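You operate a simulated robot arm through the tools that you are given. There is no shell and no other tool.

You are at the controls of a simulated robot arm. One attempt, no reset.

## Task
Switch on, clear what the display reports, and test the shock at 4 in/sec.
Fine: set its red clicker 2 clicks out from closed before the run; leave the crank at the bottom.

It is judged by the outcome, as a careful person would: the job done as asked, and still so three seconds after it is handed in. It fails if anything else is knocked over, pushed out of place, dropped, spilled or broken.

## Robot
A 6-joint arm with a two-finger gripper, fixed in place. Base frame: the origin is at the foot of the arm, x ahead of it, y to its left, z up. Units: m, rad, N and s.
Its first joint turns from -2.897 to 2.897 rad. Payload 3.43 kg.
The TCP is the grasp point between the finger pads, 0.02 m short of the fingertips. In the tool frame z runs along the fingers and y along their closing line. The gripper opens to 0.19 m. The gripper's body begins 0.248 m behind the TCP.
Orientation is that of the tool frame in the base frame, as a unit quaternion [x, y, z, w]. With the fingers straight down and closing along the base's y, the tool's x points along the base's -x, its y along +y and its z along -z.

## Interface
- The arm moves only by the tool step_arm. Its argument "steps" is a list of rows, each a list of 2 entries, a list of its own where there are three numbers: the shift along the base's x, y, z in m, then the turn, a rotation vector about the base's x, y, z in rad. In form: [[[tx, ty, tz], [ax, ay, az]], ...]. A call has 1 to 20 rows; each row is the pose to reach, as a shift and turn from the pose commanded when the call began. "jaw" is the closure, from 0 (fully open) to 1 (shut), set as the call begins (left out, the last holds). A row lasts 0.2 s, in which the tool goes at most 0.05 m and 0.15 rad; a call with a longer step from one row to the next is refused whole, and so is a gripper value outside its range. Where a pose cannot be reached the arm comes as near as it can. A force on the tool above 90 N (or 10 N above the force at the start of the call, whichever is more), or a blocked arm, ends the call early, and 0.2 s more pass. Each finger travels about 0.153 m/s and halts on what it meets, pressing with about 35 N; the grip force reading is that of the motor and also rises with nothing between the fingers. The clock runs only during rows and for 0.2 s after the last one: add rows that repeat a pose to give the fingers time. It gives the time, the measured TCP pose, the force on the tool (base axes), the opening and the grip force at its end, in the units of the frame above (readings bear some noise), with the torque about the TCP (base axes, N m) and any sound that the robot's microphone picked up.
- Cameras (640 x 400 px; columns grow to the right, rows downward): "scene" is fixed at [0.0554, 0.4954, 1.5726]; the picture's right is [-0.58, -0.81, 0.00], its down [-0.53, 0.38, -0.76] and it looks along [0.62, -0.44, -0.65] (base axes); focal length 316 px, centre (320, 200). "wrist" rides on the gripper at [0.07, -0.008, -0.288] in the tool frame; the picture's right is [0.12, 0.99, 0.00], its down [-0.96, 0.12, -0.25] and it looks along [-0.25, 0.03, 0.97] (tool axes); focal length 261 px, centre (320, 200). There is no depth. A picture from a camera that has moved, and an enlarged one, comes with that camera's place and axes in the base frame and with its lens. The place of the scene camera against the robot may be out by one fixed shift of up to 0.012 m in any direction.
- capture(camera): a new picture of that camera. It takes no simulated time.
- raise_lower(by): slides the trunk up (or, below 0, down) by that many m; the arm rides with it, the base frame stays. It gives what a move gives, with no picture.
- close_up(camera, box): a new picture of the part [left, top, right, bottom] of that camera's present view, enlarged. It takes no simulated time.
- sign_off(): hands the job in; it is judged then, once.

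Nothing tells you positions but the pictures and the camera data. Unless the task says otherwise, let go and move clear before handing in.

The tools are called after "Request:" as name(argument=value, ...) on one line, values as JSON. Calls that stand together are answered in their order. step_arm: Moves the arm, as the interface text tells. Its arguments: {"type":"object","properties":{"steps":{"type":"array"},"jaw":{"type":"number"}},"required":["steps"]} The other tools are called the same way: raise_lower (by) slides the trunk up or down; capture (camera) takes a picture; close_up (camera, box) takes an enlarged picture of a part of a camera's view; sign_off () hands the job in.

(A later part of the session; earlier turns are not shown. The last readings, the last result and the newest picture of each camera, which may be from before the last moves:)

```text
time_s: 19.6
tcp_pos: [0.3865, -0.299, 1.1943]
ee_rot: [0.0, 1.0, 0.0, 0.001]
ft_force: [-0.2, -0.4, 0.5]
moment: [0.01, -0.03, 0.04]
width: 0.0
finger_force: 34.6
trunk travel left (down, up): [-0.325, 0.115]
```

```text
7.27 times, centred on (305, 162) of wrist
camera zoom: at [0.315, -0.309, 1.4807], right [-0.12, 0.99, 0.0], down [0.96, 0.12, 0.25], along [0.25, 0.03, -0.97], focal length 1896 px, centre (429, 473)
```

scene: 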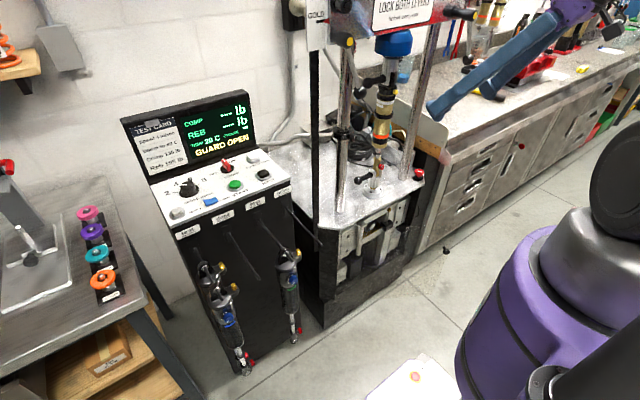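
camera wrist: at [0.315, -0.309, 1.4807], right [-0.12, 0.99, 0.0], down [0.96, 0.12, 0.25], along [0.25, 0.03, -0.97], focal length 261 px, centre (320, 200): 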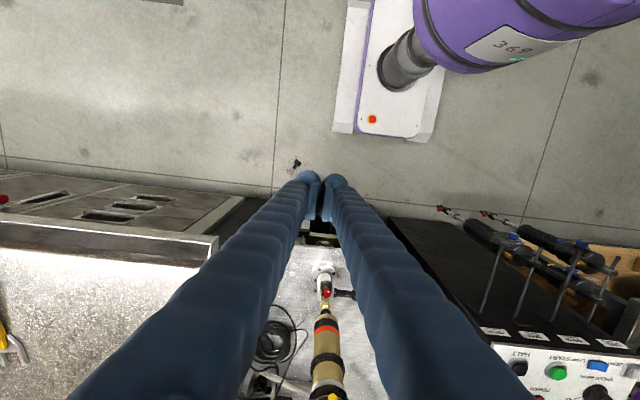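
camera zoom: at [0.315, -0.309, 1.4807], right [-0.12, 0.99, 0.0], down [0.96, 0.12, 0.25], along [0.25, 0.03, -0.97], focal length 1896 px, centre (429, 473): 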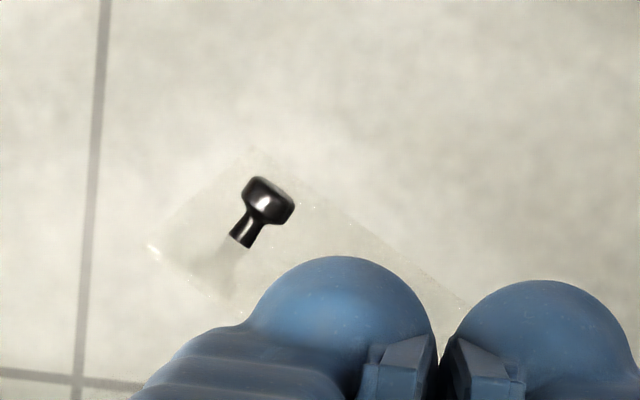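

I can see the clear door and its knob directly now: the free top corner is near (0.43, -0.41, 0.74), open about 27°. I'll descend in front of the panel and push it closed with the fingertips at mid-width, well away from the knob and counter.

Request:
step_arm(steps=[[[0, -0.005, -0.045], [0, 0, 0]], [[0, -0.01, -0.09], [0, 0, 0]], [[0, -0.01, -0.135], [0, 0, 0]], [[0, -0.01, -0.18], [0, 0, 0]], [[0, -0.01, -0.225], [0, 0, 0]], [[0, -0.01, -0.27], [0, 0, 0]], [[0, -0.01, -0.315], [0, 0, 0]], [[0, -0.01, -0.36], [0, 0, 0]], [[0, -0.01, -0.405], [0, 0, 0]], [[0, -0.01, -0.45], [0, 0, 0]], [[0, -0.01, -0.49], [0, 0, 0]], [[0, -0.01, -0.53], [0, 0, 0]], [[0, -0.01, -0.57], [0, 0, 0]], [[0, -0.01, -0.57], [0, 0, 0]]])

Request:
capture(camera="wrist")

Request:
capture(camera="scene")

```text
time_s: 22.6
tcp_pos: [0.386, -0.3102, 0.6232]
ee_rot: [0.001, 1.0, 0.0, 0.0]
ft_force: [-0.3, -0.2, 0.1]
moment: [0.05, -0.03, -0.05]
width: 0.0001
finger_force: 34.3
trunk travel left (down, up): [-0.325, 0.115]
```

```text
taken
camera wrist: at [0.3167, -0.319, 0.9098], right [-0.12, 0.99, 0.0], down [0.96, 0.12, 0.25], along [0.24, 0.03, -0.97], focal length 261 px, centre (320, 200)
```

wrist: 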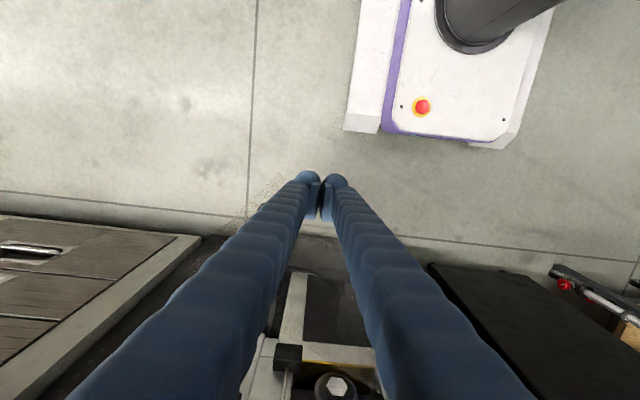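

```text
taken
```

scene: 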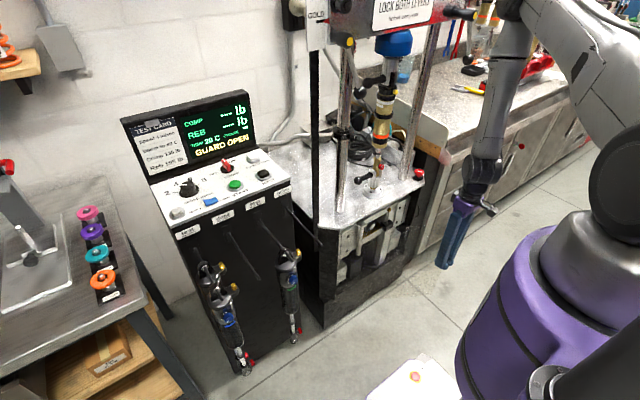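

The arm reaches this depth fine. I'll advance slowly into the panel with a slight forward pitch, swinging the door toward closed.

Request:
step_arm(steps=[[[0.03, 0, 0], [0, -0.05, 0]], [[0.055, 0, 0], [0, -0.1, 0]], [[0.07, 0, 0], [0, -0.15, 0]], [[0.085, 0, 0], [0, -0.2, 0]], [[0.1, 0, 0], [0, -0.25, 0]], [[0.115, 0, 0], [0, -0.3, 0]], [[0.13, 0, 0], [0, -0.3, 0]], [[0.145, 0, 0], [0, -0.3, 0]], [[0.16, 0, 0], [0, -0.3, 0]], [[0.175, 0, 0], [0, -0.3, 0]], [[0.175, 0, 0], [0, -0.3, 0]]])

Request:
capture(camera="wrist")

Request:
capture(camera="scene")

```text
time_s: 25.0
tcp_pos: [0.5612, -0.3101, 0.6233]
ee_rot: [-0.001, 0.989, 0.0, 0.149]
ft_force: [-0.6, -0.1, -0.4]
moment: [0.01, 0.02, 0.0]
width: 0.0002
finger_force: 34.7
trunk travel left (down, up): [-0.325, 0.115]
```

```text
taken
camera wrist: at [0.4092, -0.3189, 0.8763], right [-0.11, 0.99, -0.04], down [0.85, 0.12, 0.52], along [0.52, 0.03, -0.85], focal length 261 px, centre (320, 200)
```

wrist: 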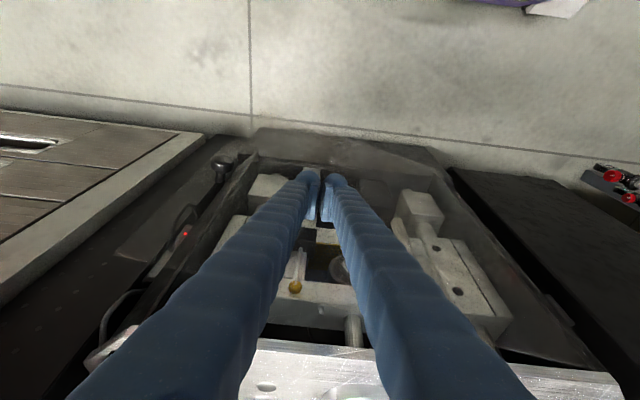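

```text
taken
```

scene: 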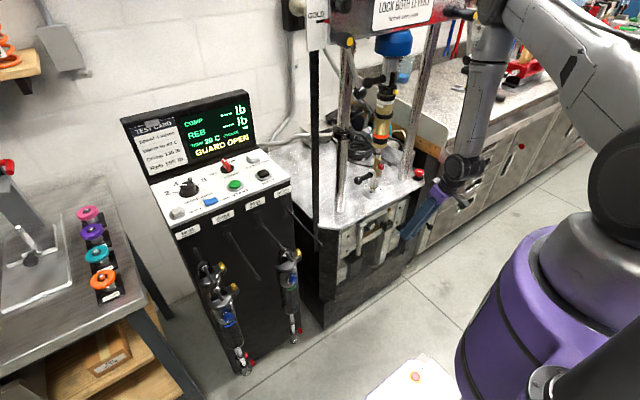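

The door is moving with the fingers (the knob is now at the right of the compartment). I'll continue slowly until it meets its stop.

Request:
step_arm(steps=[[[0.012, 0, 0], [0, 0, 0]], [[0.022, 0, 0], [0, 0, 0]], [[0.03, 0, 0], [0, 0, 0]], [[0.037, 0, 0], [0, 0, 0]], [[0.043, 0, 0], [0, 0, 0]], [[0.043, 0, 0], [0, 0, 0]]])

Request:
capture(camera="wrist")

Request:
close_up(camera="scene", box=[110, 80, 310, 205])

```text
time_s: 26.4
tcp_pos: [0.6047, -0.3103, 0.6239]
ee_rot: [0.0, 0.989, 0.0, 0.148]
ft_force: [0.5, 0.4, 0.9]
moment: [0.0, 0.01, -0.03]
width: 0.0001
finger_force: 34.4
trunk travel left (down, up): [-0.325, 0.115]
```

```text
taken
camera wrist: at [0.4523, -0.3188, 0.877], right [-0.11, 0.99, -0.04], down [0.85, 0.11, 0.52], along [0.52, 0.03, -0.85], focal length 261 px, centre (320, 200)
```

wrist: 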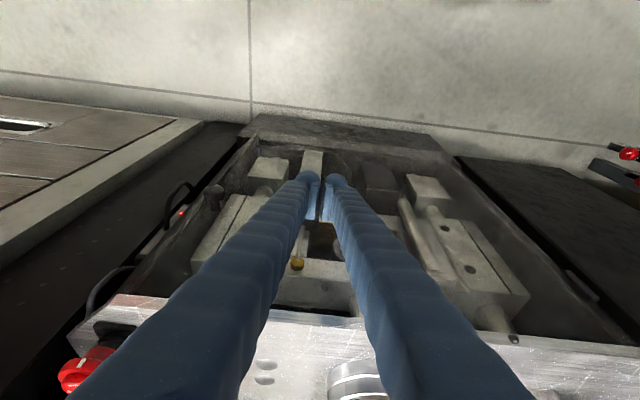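

```text
3.20 times, centred on (210, 142) of scene
camera zoom: at [0.0554, 0.4954, 1.5726], right [-0.58, -0.81, 0.0], down [-0.53, 0.38, -0.76], along [0.62, -0.44, -0.65], focal length 1010 px, centre (672, 384)
```

zoom: 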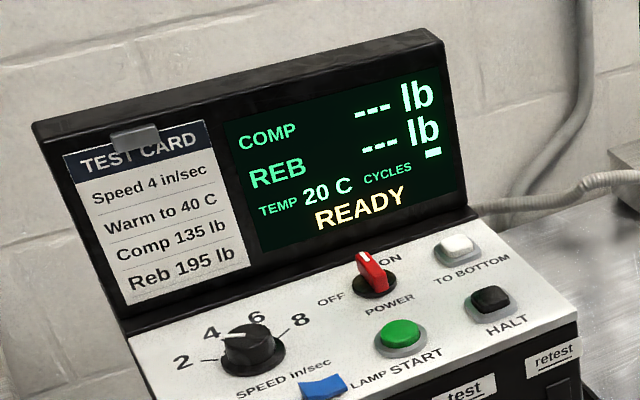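

The display changed to READY, so the door counts as closed. I'll nudge it a little further to seat it against its stop, watching the force.

Request:
step_arm(steps=[[[0.005, 0, 0], [0, 0, 0]], [[0.01, 0, 0], [0, 0, 0]], [[0.01, 0, 0], [0, 0, 0]]])

Request:
close_up(camera="wrist", box=[160, 100, 460, 300])

```text
time_s: 27.2
tcp_pos: [0.615, -0.3107, 0.6241]
ee_rot: [0.0, 0.989, 0.001, 0.149]
ft_force: [0.8, -0.3, 0.1]
moment: [-0.03, 0.0, 0.0]
width: 0.0002
finger_force: 34.0
trunk travel left (down, up): [-0.325, 0.115]
```

```text
2.00 times, centred on (310, 200) of wrist
camera zoom: at [0.4627, -0.3188, 0.877], right [-0.11, 0.99, -0.04], down [0.85, 0.12, 0.52], along [0.52, 0.03, -0.85], focal length 521 px, centre (340, 200)
```

zoom: 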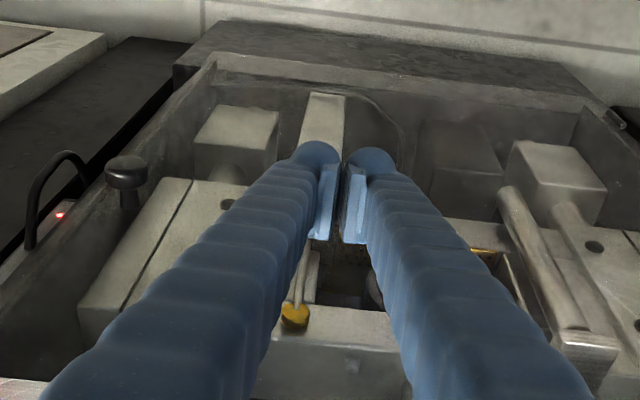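

Request:
step_arm(steps=[[[0.004, 0, 0], [0, 0, 0]], [[0.008, 0, 0], [0, 0, 0]], [[0.008, 0, 0], [0, 0, 0]]])

Request:
close_up(camera="wrist", box=[160, 100, 460, 300])

Request:
close_up(camera="scene", box=[310, 170, 450, 300])

```text
time_s: 28.0
tcp_pos: [0.6218, -0.3105, 0.6241]
ee_rot: [0.0, 0.989, 0.0, 0.148]
ft_force: [-0.3, 0.4, -0.2]
moment: [-0.02, -0.01, 0.01]
width: 0.0002
finger_force: 34.6
trunk travel left (down, up): [-0.325, 0.115]
```

```text
2.00 times, centred on (310, 200) of wrist
camera zoom: at [0.4704, -0.3186, 0.877], right [-0.11, 0.99, -0.03], down [0.85, 0.12, 0.52], along [0.52, 0.03, -0.85], focal length 521 px, centre (340, 200)
```

zoom: 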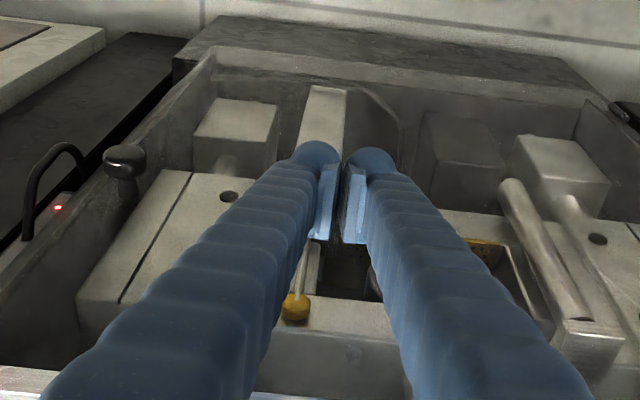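

```text
3.08 times, centred on (380, 235) of scene
camera zoom: at [0.0554, 0.4954, 1.5726], right [-0.58, -0.81, 0.0], down [-0.53, 0.38, -0.76], along [0.62, -0.44, -0.65], focal length 971 px, centre (135, 92)
```

zoom: 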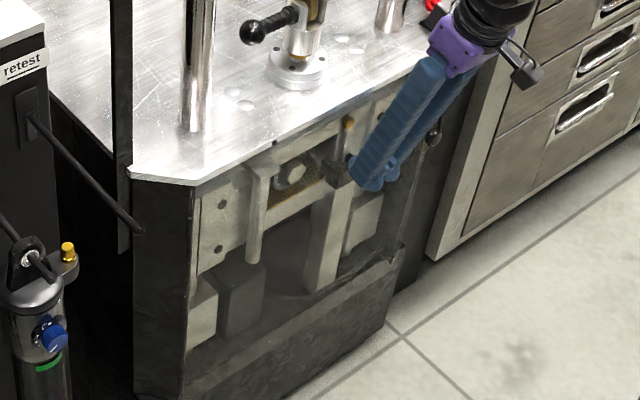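

Request:
step_arm(steps=[[[0.003, 0, 0], [0, 0, 0]], [[0.006, 0, 0], [0, 0, 0]], [[0.01, 0, 0], [0, 0, 0]], [[0.01, 0, 0], [0, 0, 0]]])

Request:
close_up(camera="wrist", box=[160, 100, 460, 300])

Request:
close_up(camera="scene", box=[360, 180, 440, 260])

```text
time_s: 29.0
tcp_pos: [0.6277, -0.3103, 0.6232]
ee_rot: [0.002, 0.989, 0.0, 0.148]
ft_force: [-33.7, -9.5, 6.9]
moment: [-0.05, -0.08, -0.22]
width: 0.006
finger_force: 33.9
trunk travel left (down, up): [-0.325, 0.115]
```

```text
2.00 times, centred on (310, 200) of wrist
camera zoom: at [0.4772, -0.3187, 0.8771], right [-0.11, 0.99, -0.03], down [0.85, 0.11, 0.52], along [0.52, 0.03, -0.86], focal length 521 px, centre (340, 200)
```

zoom: 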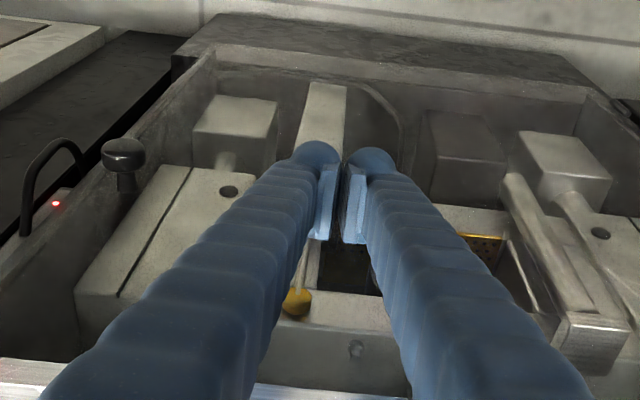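

```text
5.00 times, centred on (400, 220) of scene
camera zoom: at [0.0554, 0.4954, 1.5726], right [-0.58, -0.81, 0.0], down [-0.53, 0.38, -0.76], along [0.62, -0.44, -0.65], focal length 1578 px, centre (-80, 100)
```

zoom: 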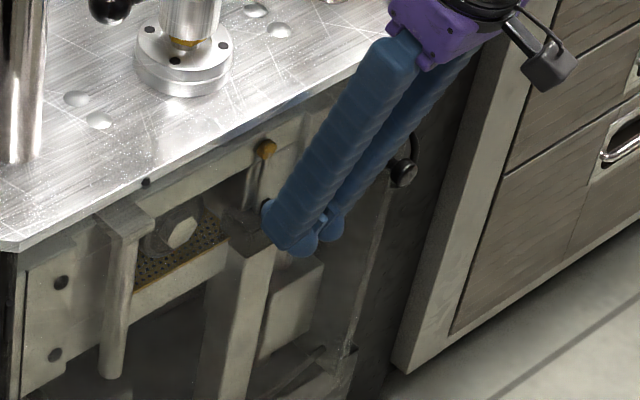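

The door is seated (34 N against its stop) and the display reads READY. I'll back straight off and check that the door stays shut.

Request:
step_arm(steps=[[[-0.02, 0, 0], [0, 0, 0]], [[-0.06, 0, 0], [0, 0, 0]], [[-0.1, 0, 0], [0, 0.05, 0]], [[-0.14, 0, 0], [0, 0.15, 0]], [[-0.18, 0, 0.02], [0, 0.25, 0]], [[-0.21, 0, 0.05], [0, 0.3, 0]], [[-0.22, 0, 0.1], [0, 0.3, 0]], [[-0.22, 0, 0.15], [0, 0.3, 0]], [[-0.22, 0, 0.2], [0, 0.3, 0]], [[-0.22, 0, 0.25], [0, 0.3, 0]], [[-0.22, 0, 0.3], [0, 0.3, 0]], [[-0.22, 0, 0.3], [0, 0.3, 0]]])

Request:
capture(camera="scene")

Request:
close_up(camera="scene", box=[110, 80, 310, 205])

Request:
close_up(camera="scene", box=[320, 180, 440, 300])

Request:
capture(camera="wrist")

```text
refused: row 7 steps farther than a row can; nothing moved
```

```text
taken
```

scene: 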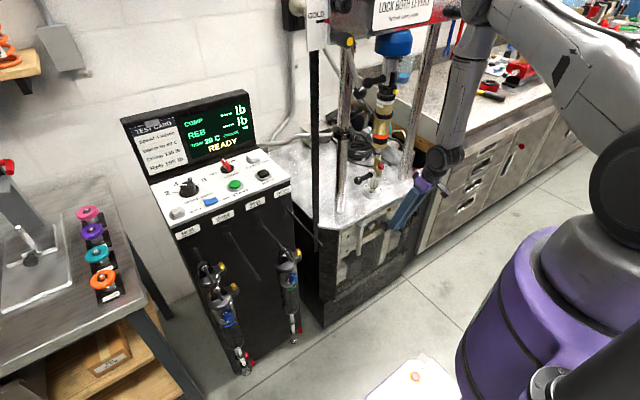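

```text
3.20 times, centred on (210, 142) of scene
camera zoom: at [0.0554, 0.4954, 1.5726], right [-0.58, -0.81, 0.0], down [-0.53, 0.38, -0.76], along [0.62, -0.44, -0.65], focal length 1010 px, centre (672, 384)
```

zoom: 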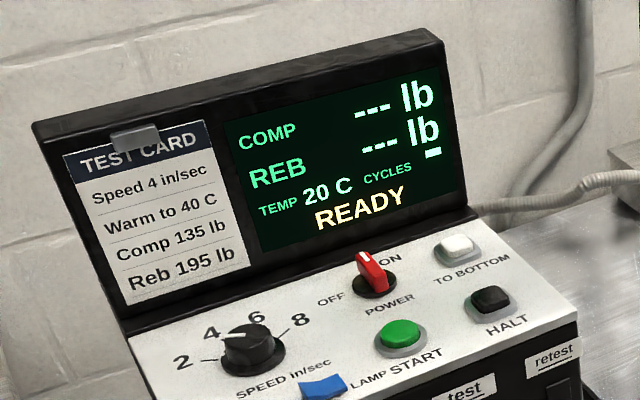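

```text
3.33 times, centred on (380, 240) of scene
camera zoom: at [0.0554, 0.4954, 1.5726], right [-0.58, -0.81, 0.0], down [-0.53, 0.38, -0.76], along [0.62, -0.44, -0.65], focal length 1052 px, centre (120, 67)
```

zoom: 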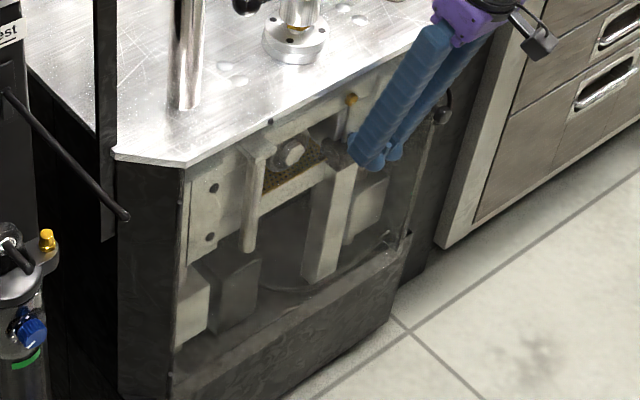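

```text
taken
camera wrist: at [0.4772, -0.3187, 0.8771], right [-0.11, 0.99, -0.03], down [0.85, 0.11, 0.52], along [0.52, 0.03, -0.86], focal length 261 px, centre (320, 200)
```

wrist: 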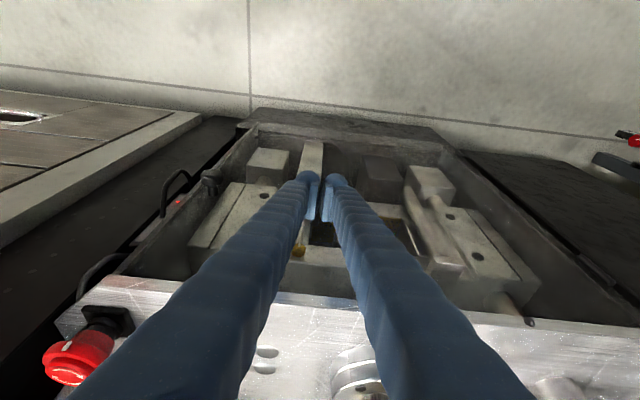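

One row was too long, so nothing moved. I'll resend the retreat with shorter steps.

Request:
step_arm(steps=[[[-0.02, 0, 0], [0, 0, 0]], [[-0.06, 0, 0], [0, 0, 0]], [[-0.1, 0, 0], [0, 0.05, 0]], [[-0.14, 0, 0], [0, 0.15, 0]], [[-0.17, 0, 0.02], [0, 0.25, 0]], [[-0.2, 0, 0.05], [0, 0.3, 0]], [[-0.2, 0, 0.095], [0, 0.3, 0]], [[-0.2, 0, 0.14], [0, 0.3, 0]], [[-0.2, 0, 0.185], [0, 0.3, 0]], [[-0.2, 0, 0.23], [0, 0.3, 0]], [[-0.2, 0, 0.275], [0, 0.3, 0]], [[-0.2, 0, 0.3], [0, 0.3, 0]], [[-0.2, 0, 0.3], [0, 0.3, 0]]])

Request:
capture(camera="scene")

Request:
close_up(camera="scene", box=[320, 180, 440, 300])

Request:
capture(camera="wrist")

```text
time_s: 31.8
tcp_pos: [0.4337, -0.3101, 0.9243]
ee_rot: [0.0, 1.0, 0.0, -0.001]
ft_force: [0.7, 0.7, -0.2]
moment: [0.01, 0.0, 0.0]
width: 0.0
finger_force: 34.6
trunk travel left (down, up): [-0.325, 0.115]
```

```text
taken
```

scene: 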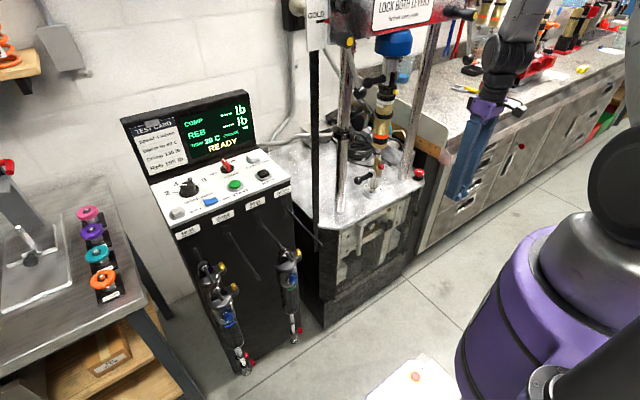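

```text
3.33 times, centred on (380, 240) of scene
camera zoom: at [0.0554, 0.4954, 1.5726], right [-0.58, -0.81, 0.0], down [-0.53, 0.38, -0.76], along [0.62, -0.44, -0.65], focal length 1052 px, centre (120, 67)
```

zoom: 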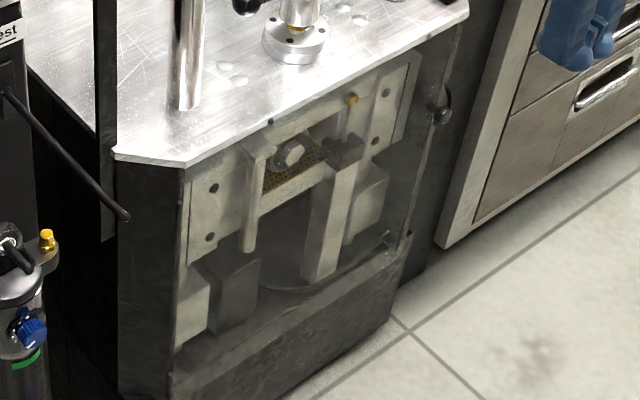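

```text
taken
camera wrist: at [0.3624, -0.3193, 1.2116], right [-0.12, 0.99, 0.0], down [0.96, 0.12, 0.25], along [0.24, 0.03, -0.97], focal length 261 px, centre (320, 200)
```

wrist: 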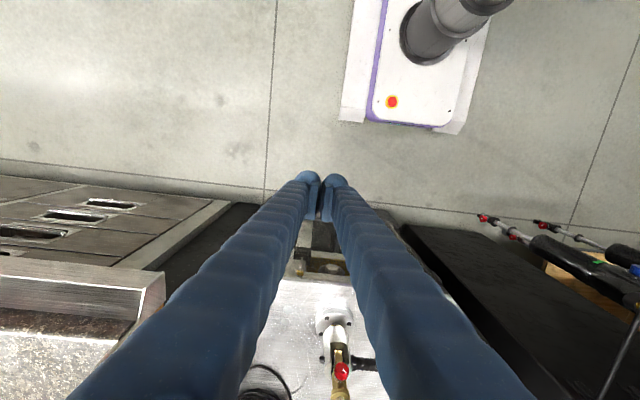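

The guard stays shut and the display still says READY. The crosshead sign says to lock both levers before every run, so I'll try for a frontal view of the levers and the clicker by pitching the tool forward.

Request:
step_arm(steps=[[[0.02, 0.01, 0.03], [0, -0.1, 0]], [[0.04, 0.02, 0.06], [0, -0.2, 0]], [[0.06, 0.03, 0.09], [0, -0.3, 0]], [[0.08, 0.04, 0.11], [0, -0.4, 0]], [[0.1, 0.05, 0.12], [0, -0.5, 0]], [[0.11, 0.06, 0.12], [0, -0.6, 0]], [[0.12, 0.06, 0.12], [0, -0.7, 0]], [[0.13, 0.06, 0.12], [0, -0.8, 0]], [[0.14, 0.06, 0.12], [0, -0.9, 0]], [[0.14, 0.06, 0.12], [0, -1.0, 0]], [[0.14, 0.06, 0.12], [0, -1.1, 0]], [[0.14, 0.06, 0.12], [0, -1.1, 0]]], jaw=0.0)

Request:
capture(camera="wrist")

Request:
capture(camera="scene")

```text
time_s: 34.4
tcp_pos: [0.6084, -0.2967, 1.1623]
ee_rot: [0.011, 0.873, 0.042, 0.486]
ft_force: [-0.3, 0.2, 0.1]
moment: [-0.02, 0.03, 0.0]
width: 0.1901
finger_force: 0.1
out of reach, approached as far as the arm can: row 6, 7, 8, 9, 10, 11, 12
trunk travel left (down, up): [-0.325, 0.115]
```

```text
taken
camera wrist: at [0.3281, -0.3195, 1.2531], right [-0.08, 1.0, -0.02], down [0.3, 0.04, 0.95], along [0.95, 0.08, -0.3], focal length 261 px, centre (320, 200)
```

wrist: 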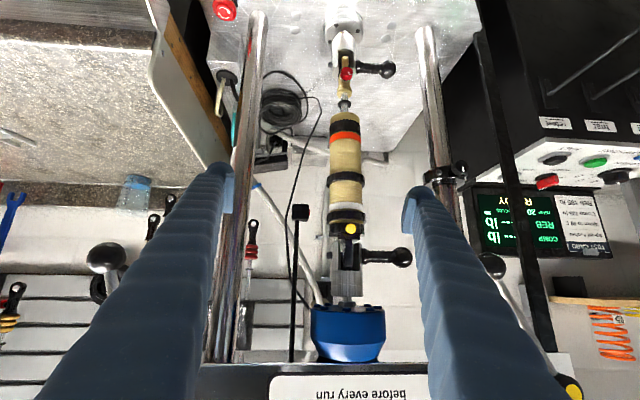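

```text
taken
```

scene: 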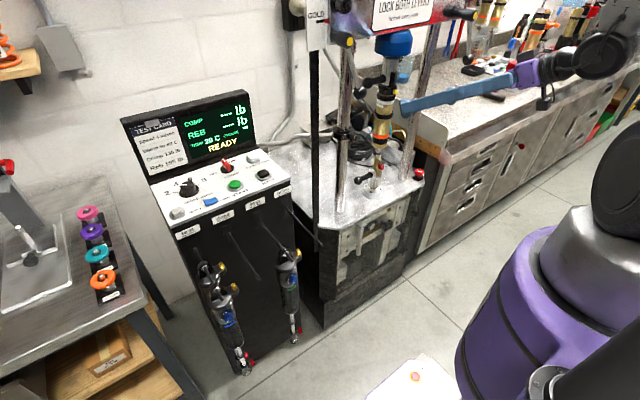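

This gives a good frontal view, though upside down. I'll zoom in on the clicker and on both lever areas.

Request:
close_up(camera="wrist", box=[310, 20, 410, 110])

Request:
close_up(camera="wrist", box=[460, 230, 640, 400])

Request:
close_up(camera="wrist", box=[0, 230, 200, 400])

Request:
close_up(camera="wrist", box=[220, 180, 440, 400])

```text
4.44 times, centred on (360, 65) of wrist
camera zoom: at [0.3281, -0.3195, 1.2531], right [-0.08, 1.0, -0.02], down [0.3, 0.04, 0.95], along [0.95, 0.08, -0.3], focal length 1158 px, centre (142, 800)
```

zoom: 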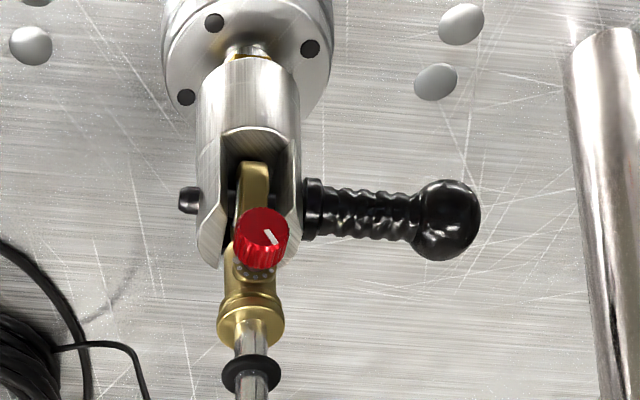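

```text
2.35 times, centred on (550, 315) of wrist
camera zoom: at [0.3281, -0.3195, 1.2531], right [-0.08, 1.0, -0.02], down [0.3, 0.04, 0.95], along [0.95, 0.08, -0.3], focal length 613 px, centre (-221, -71)
```

zoom: 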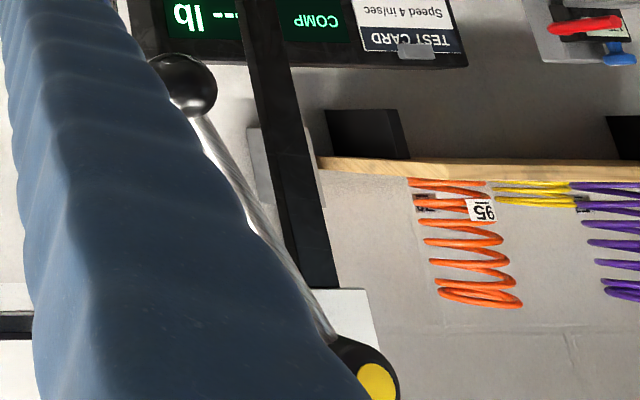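

```text
2.35 times, centred on (100, 315) of wrist
camera zoom: at [0.3281, -0.3195, 1.2531], right [-0.08, 1.0, -0.02], down [0.3, 0.04, 0.95], along [0.95, 0.08, -0.3], focal length 613 px, centre (838, -71)
```

zoom: 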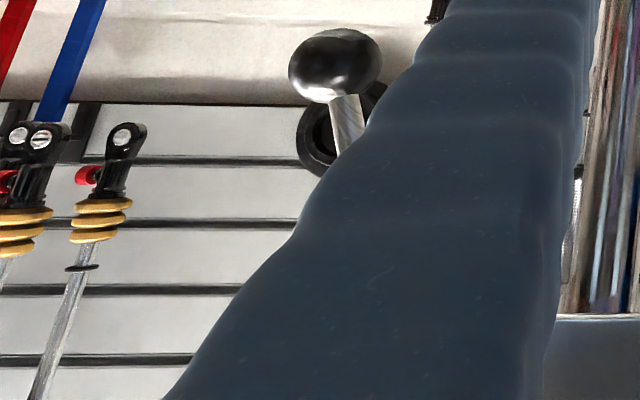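

```text
1.82 times, centred on (330, 290) of wrist
camera zoom: at [0.3281, -0.3195, 1.2531], right [-0.08, 1.0, -0.02], down [0.3, 0.04, 0.95], along [0.95, 0.08, -0.3], focal length 474 px, centre (302, 36)
```

zoom: 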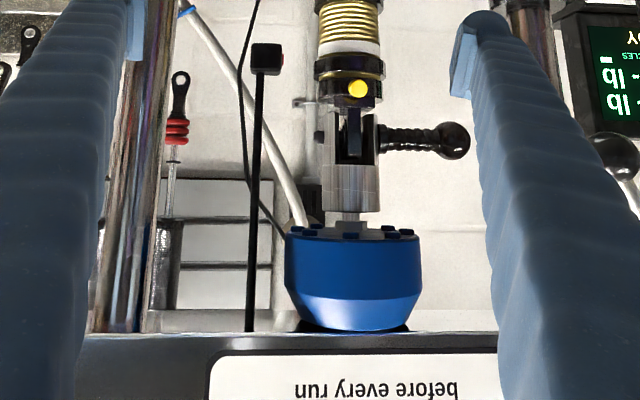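

The clicker is a red knurled knob facing the robot, with a white index line on its face. I'll close the fingers and raise the trunk so I can see both lever hubs on the crosshead.

Request:
step_arm(steps=[[[-0.02, 0.03, 0], [0, 0, 0]], [[-0.03, 0.06, 0], [0, 0, 0]], [[-0.03, 0.06, 0], [0, 0, 0]]], jaw=1.0)

Request:
raise_lower(by=0.1)

Request:
capture(camera="wrist")

Request:
capture(camera="scene")

```text
time_s: 35.2
tcp_pos: [0.608, -0.2976, 1.1621]
ee_rot: [0.011, 0.874, 0.043, 0.485]
ft_force: [0.5, 0.3, -0.3]
moment: [0.03, 0.02, 0.02]
width: 0.0
finger_force: 33.8
out of reach, approached as far as the arm can: row 1, 2, 3
trunk travel left (down, up): [-0.325, 0.115]
```

```text
time_s: 36.5
tcp_pos: [0.6097, -0.2975, 1.2613]
ee_rot: [0.011, 0.874, 0.043, 0.484]
ft_force: [-0.8, -0.2, 0.7]
moment: [0.04, -0.04, -0.02]
width: 0.0002
finger_force: 34.7
trunk travel left (down, up): [-0.425, 0.015]
```

```text
taken
camera wrist: at [0.328, -0.3199, 1.3527], right [-0.08, 1.0, -0.02], down [0.3, 0.04, 0.95], along [0.95, 0.08, -0.3], focal length 261 px, centre (320, 200)
```

wrist: 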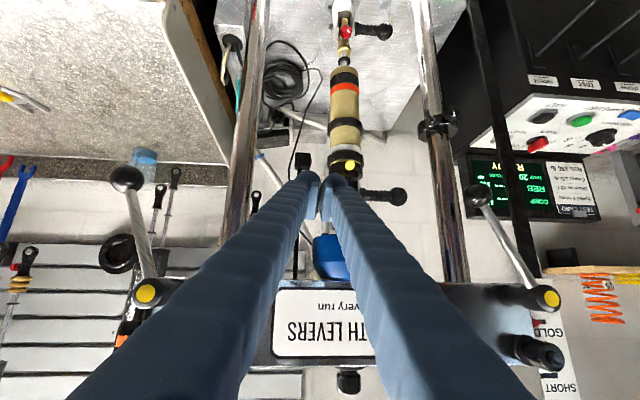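

```text
taken
```

scene: 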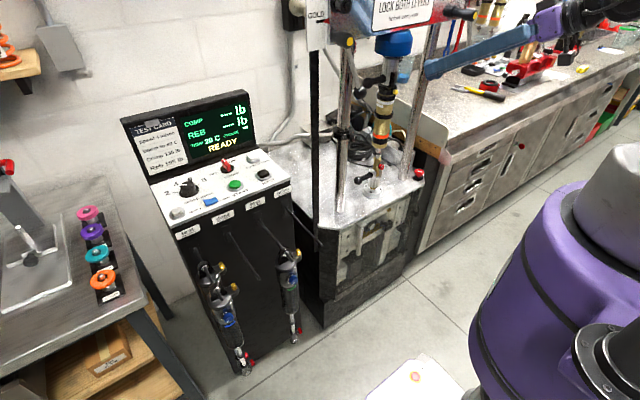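

Both levers hang at the same angle (about 23° off straight down), so they look to be in the same state. I'll zoom in for any LOCK/OPEN markings near the hubs, the scale and the crosshead.

Request:
close_up(camera="wrist", box=[90, 150, 210, 350])

Request:
close_up(camera="wrist", box=[430, 160, 610, 400])

Request:
close_up(camera="wrist", box=[490, 260, 610, 400])

Request:
close_up(camera="wrist", box=[320, 10, 400, 70])

```text
2.00 times, centred on (150, 250) of wrist
camera zoom: at [0.328, -0.3199, 1.3527], right [-0.08, 1.0, -0.02], down [0.3, 0.04, 0.95], along [0.95, 0.08, -0.3], focal length 521 px, centre (660, 100)
```

zoom: 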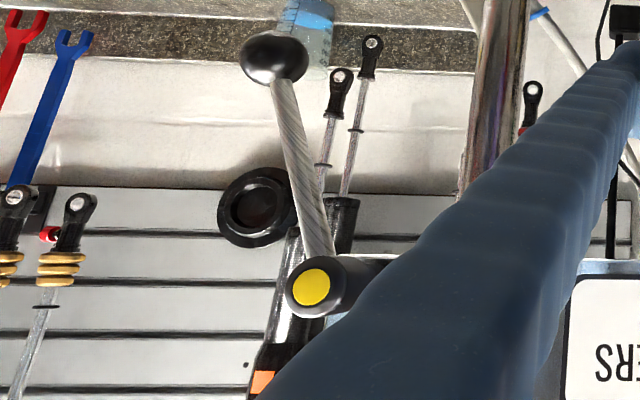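

```text
1.67 times, centred on (520, 280) of wrist
camera zoom: at [0.328, -0.3199, 1.3527], right [-0.08, 1.0, -0.02], down [0.3, 0.04, 0.95], along [0.95, 0.08, -0.3], focal length 434 px, centre (-13, 67)
```

zoom: 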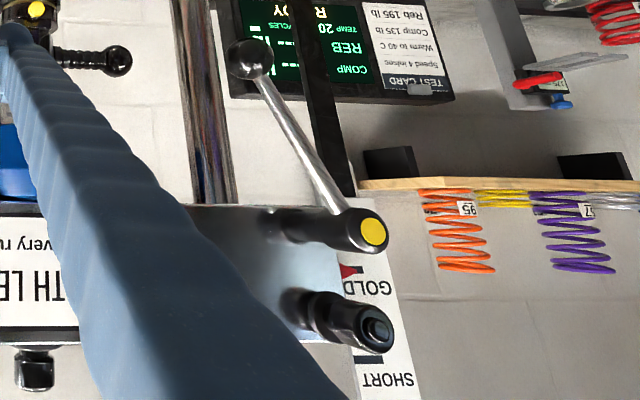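

```text
2.86 times, centred on (550, 330) of wrist
camera zoom: at [0.328, -0.3199, 1.3527], right [-0.08, 1.0, -0.02], down [0.3, 0.04, 0.95], along [0.95, 0.08, -0.3], focal length 745 px, centre (-337, -171)
```

zoom: 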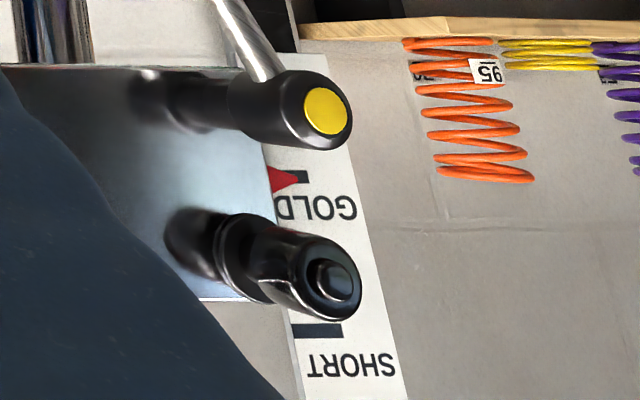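

```text
6.67 times, centred on (360, 40) of wrist
camera zoom: at [0.328, -0.3199, 1.3527], right [-0.08, 1.0, -0.02], down [0.3, 0.04, 0.95], along [0.95, 0.08, -0.3], focal length 1738 px, centre (53, 1267)
```

zoom: 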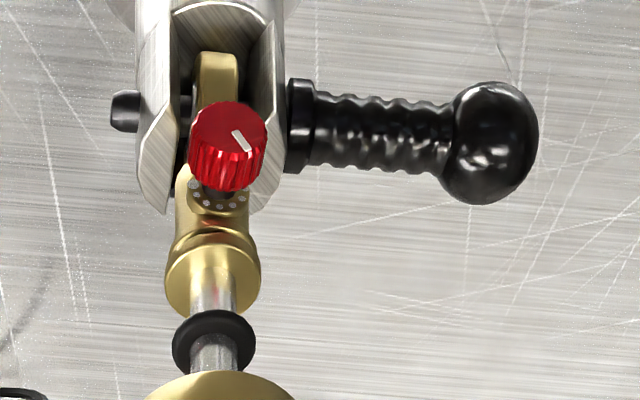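

There are no lock markings, but both levers sit at the same angle and the crosshead pointer is on GOLD, which matches the shock, so I'm taking them as locked. Next I'll lower the trunk and level the tool to face the red clicker.

Request:
raise_lower(by=-0.3)

Request:
step_arm(steps=[[[0, 0.02, 0], [-0.0155, -0.1118, -0.0092]], [[0, 0.04, 0], [-0.031, -0.2236, -0.0183]], [[0, 0.055, 0], [-0.0464, -0.3353, -0.0275]], [[0, 0.055, 0], [-0.0619, -0.4471, -0.0366]], [[0, 0.055, 0], [-0.0774, -0.5589, -0.0458]], [[0, 0.055, 0], [-0.0774, -0.5589, -0.0458]]])

Request:
capture(camera="wrist")

Request:
capture(camera="scene")

```text
time_s: 39.5
tcp_pos: [0.6088, -0.2969, 0.9613]
ee_rot: [0.011, 0.874, 0.042, 0.485]
ft_force: [0.2, -0.2, 0.0]
moment: [0.01, 0.03, 0.01]
width: 0.0
finger_force: 34.2
trunk travel left (down, up): [-0.125, 0.315]
```

```text
time_s: 40.9
tcp_pos: [0.6584, -0.3149, 1.1227]
ee_rot: [0.028, 0.753, 0.049, 0.656]
ft_force: [0.7, 0.3, -0.2]
moment: [0.01, 0.01, 0.03]
width: 0.0001
finger_force: 34.0
out of reach, approached as far as the arm can: row 1, 2, 3, 4, 5, 6
trunk travel left (down, up): [-0.125, 0.315]
```

```text
taken
camera wrist: at [0.3635, -0.327, 1.0898], right [-0.04, 1.0, -0.01], down [-0.11, 0.0, 0.99], along [0.99, 0.04, 0.11], focal length 261 px, centre (320, 200)
```

wrist: 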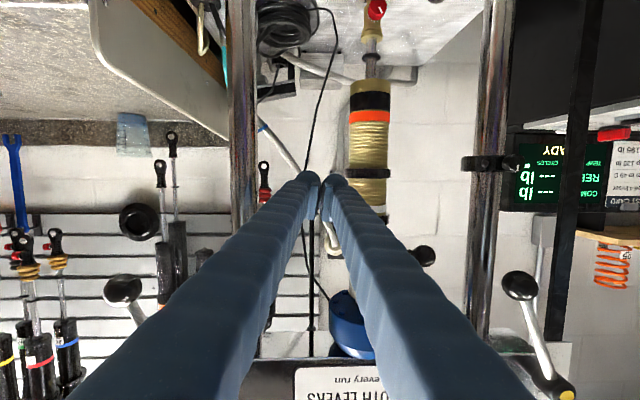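

```text
taken
```

scene: 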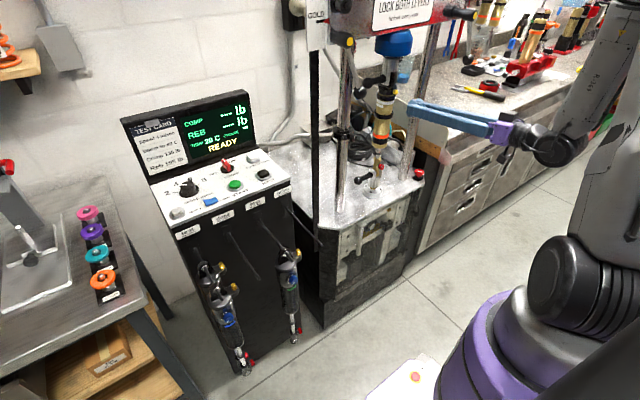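

The reachable limit shifts with trunk height, and a level tool at the clicker's height should be easier with the shoulder high. I'll back off to vertical, raise the trunk fully and try again.

Request:
step_arm(steps=[[[-0.02, 0, 0], [-0.0107, 0.1432, 0.0061]], [[-0.04, 0, 0], [-0.0214, 0.2864, 0.0122]], [[-0.06, 0, 0], [-0.0321, 0.4296, 0.0183]], [[-0.08, 0, 0], [-0.0428, 0.5728, 0.0244]], [[-0.1, 0, -0.01], [-0.0535, 0.716, 0.0305]], [[-0.12, 0, -0.03], [-0.0642, 0.8592, 0.0366]], [[-0.14, 0, -0.06], [-0.0749, 1.0024, 0.0427]], [[-0.16, 0, -0.1], [-0.0856, 1.1456, 0.0488]], [[-0.18, 0, -0.14], [-0.0963, 1.2888, 0.0549]], [[-0.2, 0, -0.18], [-0.107, 1.432, 0.061]], [[-0.2, 0.02, -0.22], [-0.107, 1.432, 0.061]], [[-0.2, 0.02, -0.22], [-0.107, 1.432, 0.061]]])

Request:
raise_lower(by=0.31)

Request:
capture(camera="scene")

```text
time_s: 43.5
tcp_pos: [0.4577, -0.2956, 0.9022]
ee_rot: [-0.001, 1.0, 0.0, -0.001]
ft_force: [-1.0, 0.3, -0.1]
moment: [-0.04, 0.0, -0.01]
width: 0.0
finger_force: 35.0
trunk travel left (down, up): [-0.125, 0.315]
```

```text
time_s: 46.6
tcp_pos: [0.4582, -0.2961, 1.2119]
ee_rot: [0.0, 1.0, 0.0, -0.001]
ft_force: [0.4, 0.7, 0.7]
moment: [0.03, 0.0, 0.0]
width: 0.0
finger_force: 34.4
trunk travel left (down, up): [-0.435, 0.005]
```

```text
taken
```

scene: 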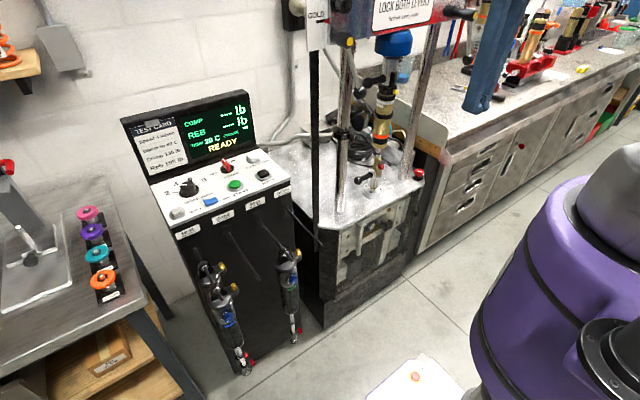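

Request:
step_arm(steps=[[[0, 0.01, -0.045], [0, 0, 0]], [[0, 0.02, -0.09], [0, 0, 0]], [[0, 0.03, -0.135], [0, 0, 0]], [[0.01, 0.04, -0.175], [0, -0.13, 0]], [[0.02, 0.05, -0.215], [0, -0.26, 0]], [[0.03, 0.055, -0.25], [0, -0.39, 0]], [[0.045, 0.055, -0.27], [0, -0.52, 0]], [[0.065, 0.055, -0.28], [0, -0.65, 0]], [[0.09, 0.055, -0.285], [0, -0.78, 0]], [[0.11, 0.055, -0.29], [0, -0.91, 0]], [[0.13, 0.055, -0.29], [0, -1.04, 0]], [[0.13, 0.055, -0.29], [0, -1.04, 0]]])

Request:
capture(camera="wrist")

Request:
capture(camera="scene")

```text
time_s: 49.2
tcp_pos: [0.6793, -0.354, 0.9953]
ee_rot: [0.009, 0.904, 0.087, 0.418]
ft_force: [-0.1, 0.0, 0.6]
moment: [0.0, 0.02, -0.03]
width: 0.0
finger_force: 34.4
out of reach, approached as far as the arm can: row 4, 5, 6, 7, 8, 9, 10, 11, 12
trunk travel left (down, up): [-0.435, 0.005]
```

```text
taken
camera wrist: at [0.4173, -0.3993, 1.1223], right [-0.13, 0.99, 0.07], down [0.43, -0.01, 0.9], along [0.89, 0.15, -0.42], focal length 261 px, centre (320, 200)
```

wrist: 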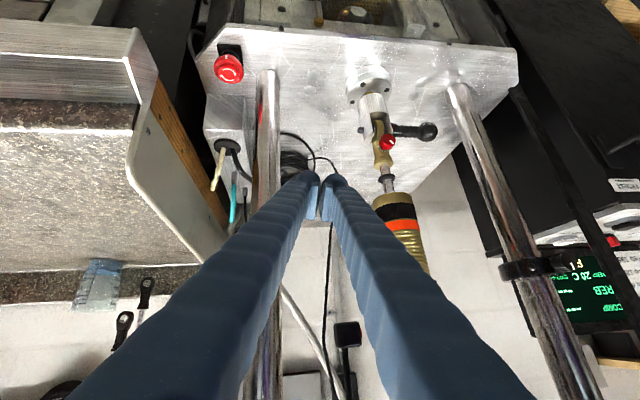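

```text
taken
```

scene: 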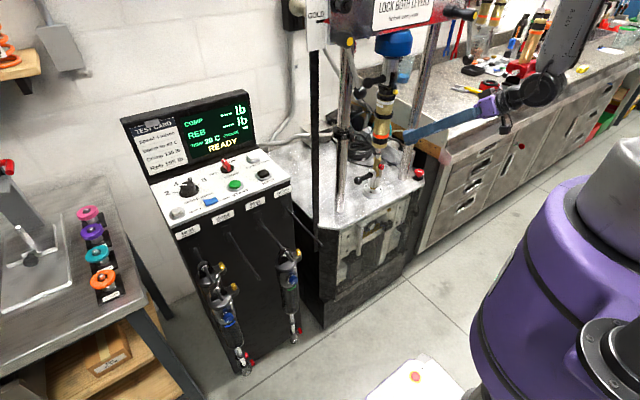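

The level pose isn't reachable here, but a forward-and-down approach with jaws closing along y still puts the pads parallel to the clicker's axis. I'll take a close look at the clicker from this nearer viewpoint.

Request:
close_up(camera="wrist", box=[350, 100, 440, 170])

Request:
close_up(camera="wrist", box=[375, 125, 405, 160])

Request:
close_up(camera="scene", box=[340, 150, 410, 205])

```text
5.71 times, centred on (395, 135) of wrist
camera zoom: at [0.4173, -0.3993, 1.1223], right [-0.13, 0.99, 0.07], down [0.43, -0.01, 0.9], along [0.89, 0.15, -0.42], focal length 1489 px, centre (-109, 571)
```

zoom: 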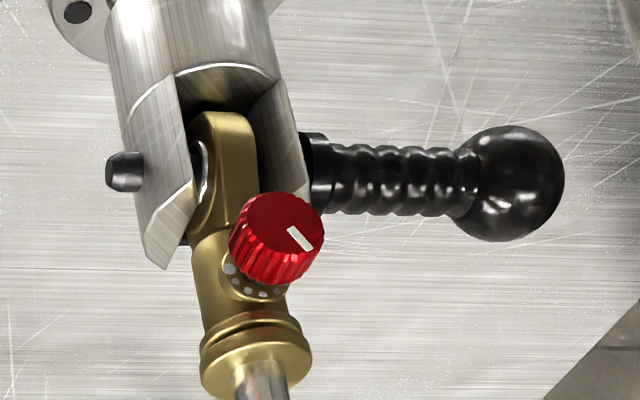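

```text
11.43 times, centred on (390, 142) of wrist
camera zoom: at [0.4173, -0.3993, 1.1223], right [-0.13, 0.99, 0.07], down [0.43, -0.01, 0.9], along [0.89, 0.15, -0.42], focal length 2979 px, centre (-480, 857)
```

zoom: 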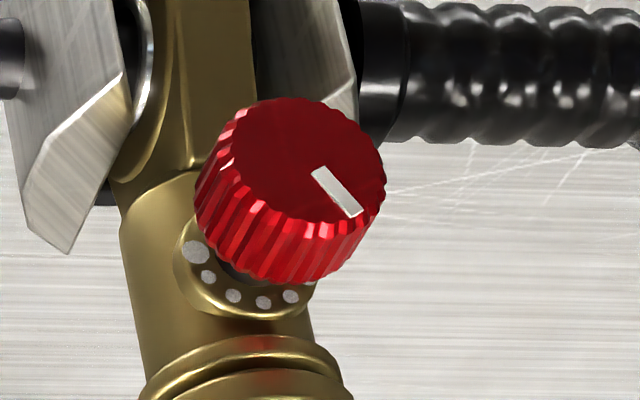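

```text
7.27 times, centred on (375, 178) of scene
camera zoom: at [0.0554, 0.4954, 1.5726], right [-0.58, -0.81, 0.0], down [-0.53, 0.38, -0.76], along [0.62, -0.44, -0.65], focal length 2296 px, centre (-80, 364)
```

zoom: 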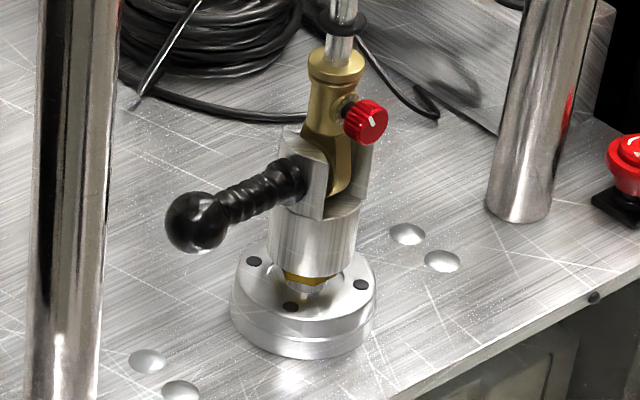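

The clicker is now clear: knob face near (0.70, -0.244, 0.893), axis along x, about 20 mm across, with a ring of dots every 30° and a large dot I take as closed. Its index line is 4 dots out from that. I'll back away to vertical and set the trunk lower for the approach.

Request:
step_arm(steps=[[[-0.025, 0.005, 0.005], [-0.0257, 0.1233, 0.0027]], [[-0.05, 0.01, 0.01], [-0.0513, 0.2467, 0.0053]], [[-0.08, 0.015, 0.02], [-0.077, 0.37, 0.008]], [[-0.11, 0.02, 0.03], [-0.1027, 0.4934, 0.0106]], [[-0.14, 0.025, 0.035], [-0.1284, 0.6167, 0.0133]], [[-0.165, 0.03, 0.04], [-0.154, 0.74, 0.0159]], [[-0.18, 0.035, 0.05], [-0.1797, 0.8634, 0.0186]], [[-0.18, 0.035, 0.05], [-0.1797, 0.8634, 0.0186]]])

Request:
capture(camera="scene")

```text
time_s: 51.2
tcp_pos: [0.5247, -0.2978, 1.0442]
ee_rot: [0.043, 0.998, 0.029, 0.026]
ft_force: [0.5, 0.2, 0.1]
moment: [0.01, 0.01, 0.0]
width: 0.0
finger_force: 34.4
out of reach, approached as far as the arm can: row 7
trunk travel left (down, up): [-0.435, 0.005]
stopped in row 8: the arm was blocked; the commanded pose is now the measured one
```

```text
taken
```

scene: 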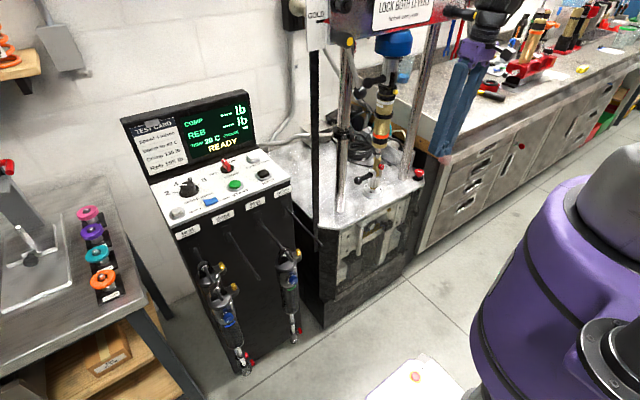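

The arm ran into its own limit there, with no contact force. I'll lower the trunk for a better arm configuration, then straighten the tool.

Request:
raise_lower(by=-0.2)

Request:
step_arm(steps=[[[-0.02, 0, 0.04], [0, 0, 0]], [[-0.04, 0, 0.08], [0, 0, 0]], [[-0.05, 0, 0.12], [0, 0, 0]], [[-0.05, 0, 0.15], [0, 0, 0]], [[-0.05, 0, 0.15], [0, 0, 0]]])

```text
time_s: 53.4
tcp_pos: [0.5228, -0.2986, 0.8444]
ee_rot: [0.043, 0.998, 0.029, 0.025]
ft_force: [0.0, 0.2, 0.3]
moment: [-0.04, -0.05, 0.0]
width: 0.0
finger_force: 34.5
trunk travel left (down, up): [-0.235, 0.205]
```

```text
time_s: 54.6
tcp_pos: [0.4744, -0.2976, 0.9928]
ee_rot: [0.044, 0.998, 0.029, 0.025]
ft_force: [-0.8, -0.5, 0.1]
moment: [-0.01, 0.03, 0.01]
width: 0.0
finger_force: 34.7
trunk travel left (down, up): [-0.235, 0.205]
```

Request:
raise_lower(by=-0.16)

Request:
step_arm(steps=[[[0, 0, 0.04], [-0.029, 0.025, 0.044]], [[0, 0, 0.08], [-0.058, 0.05, 0.088]], [[0, 0, 0.12], [-0.058, 0.05, 0.088]], [[0, 0, 0.15], [-0.058, 0.05, 0.088]], [[0, 0, 0.15], [-0.058, 0.05, 0.088]]], jaw=0.7)

```text
time_s: 56.4
tcp_pos: [0.4741, -0.2968, 0.8334]
ee_rot: [0.043, 0.998, 0.029, 0.025]
ft_force: [-0.3, 0.0, -0.1]
moment: [0.03, -0.03, 0.01]
width: 0.0002
finger_force: 33.8
trunk travel left (down, up): [-0.075, 0.365]
```

```text
time_s: 57.6
tcp_pos: [0.4745, -0.297, 0.983]
ee_rot: [-0.001, 1.0, 0.001, 0.0]
ft_force: [0.4, -0.2, -0.1]
moment: [0.0, -0.04, 0.0]
width: 0.0572
finger_force: 0.0
trunk travel left (down, up): [-0.075, 0.365]
```

Now I'll pitch forward about 49° and move to a standoff roughly 8 cm short of the clicker.

Request:
step_arm(steps=[[[0.03, 0.01, 0], [0, -0.1, 0]], [[0.06, 0.02, 0], [0, -0.2, 0]], [[0.09, 0.03, 0], [0, -0.3, 0]], [[0.12, 0.04, 0], [0, -0.4, 0]], [[0.145, 0.05, -0.01], [0, -0.5, 0]], [[0.165, 0.053, -0.02], [0, -0.6, 0]], [[0.1685, 0.053, -0.03], [0, -0.7, 0]], [[0.1685, 0.053, -0.037], [0, -0.78, 0]], [[0.1685, 0.053, -0.037], [0, -0.85, 0]], [[0.1685, 0.053, -0.037], [0, -0.85, 0]]])

Request:
capture(camera="wrist")

Request:
capture(camera="scene")

```text
time_s: 59.8
tcp_pos: [0.6438, -0.2443, 0.9456]
ee_rot: [-0.001, 0.911, 0.0, 0.412]
ft_force: [-0.3, -0.1, -0.1]
moment: [0.02, -0.01, -0.01]
width: 0.0572
finger_force: 0.0
trunk travel left (down, up): [-0.075, 0.365]
```

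```text
taken
camera wrist: at [0.38, -0.2537, 1.0824], right [-0.08, 0.99, -0.09], down [0.45, 0.12, 0.89], along [0.89, 0.03, -0.45], focal length 261 px, centre (320, 200)
```

wrist: 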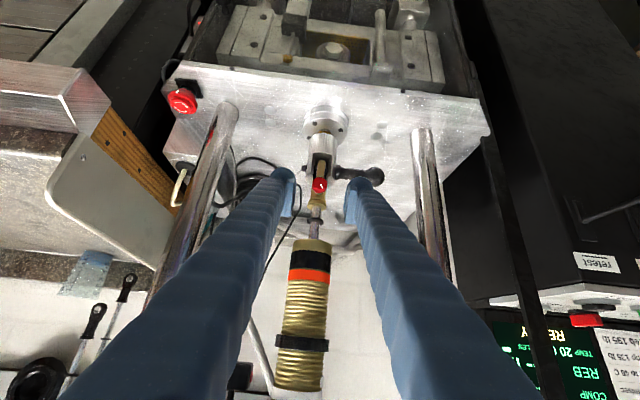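

```text
taken
```

scene: 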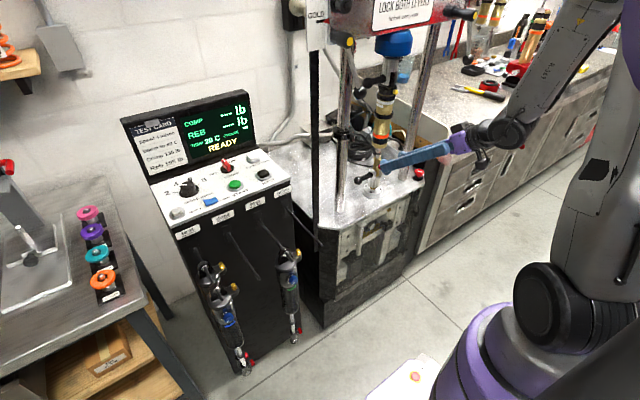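

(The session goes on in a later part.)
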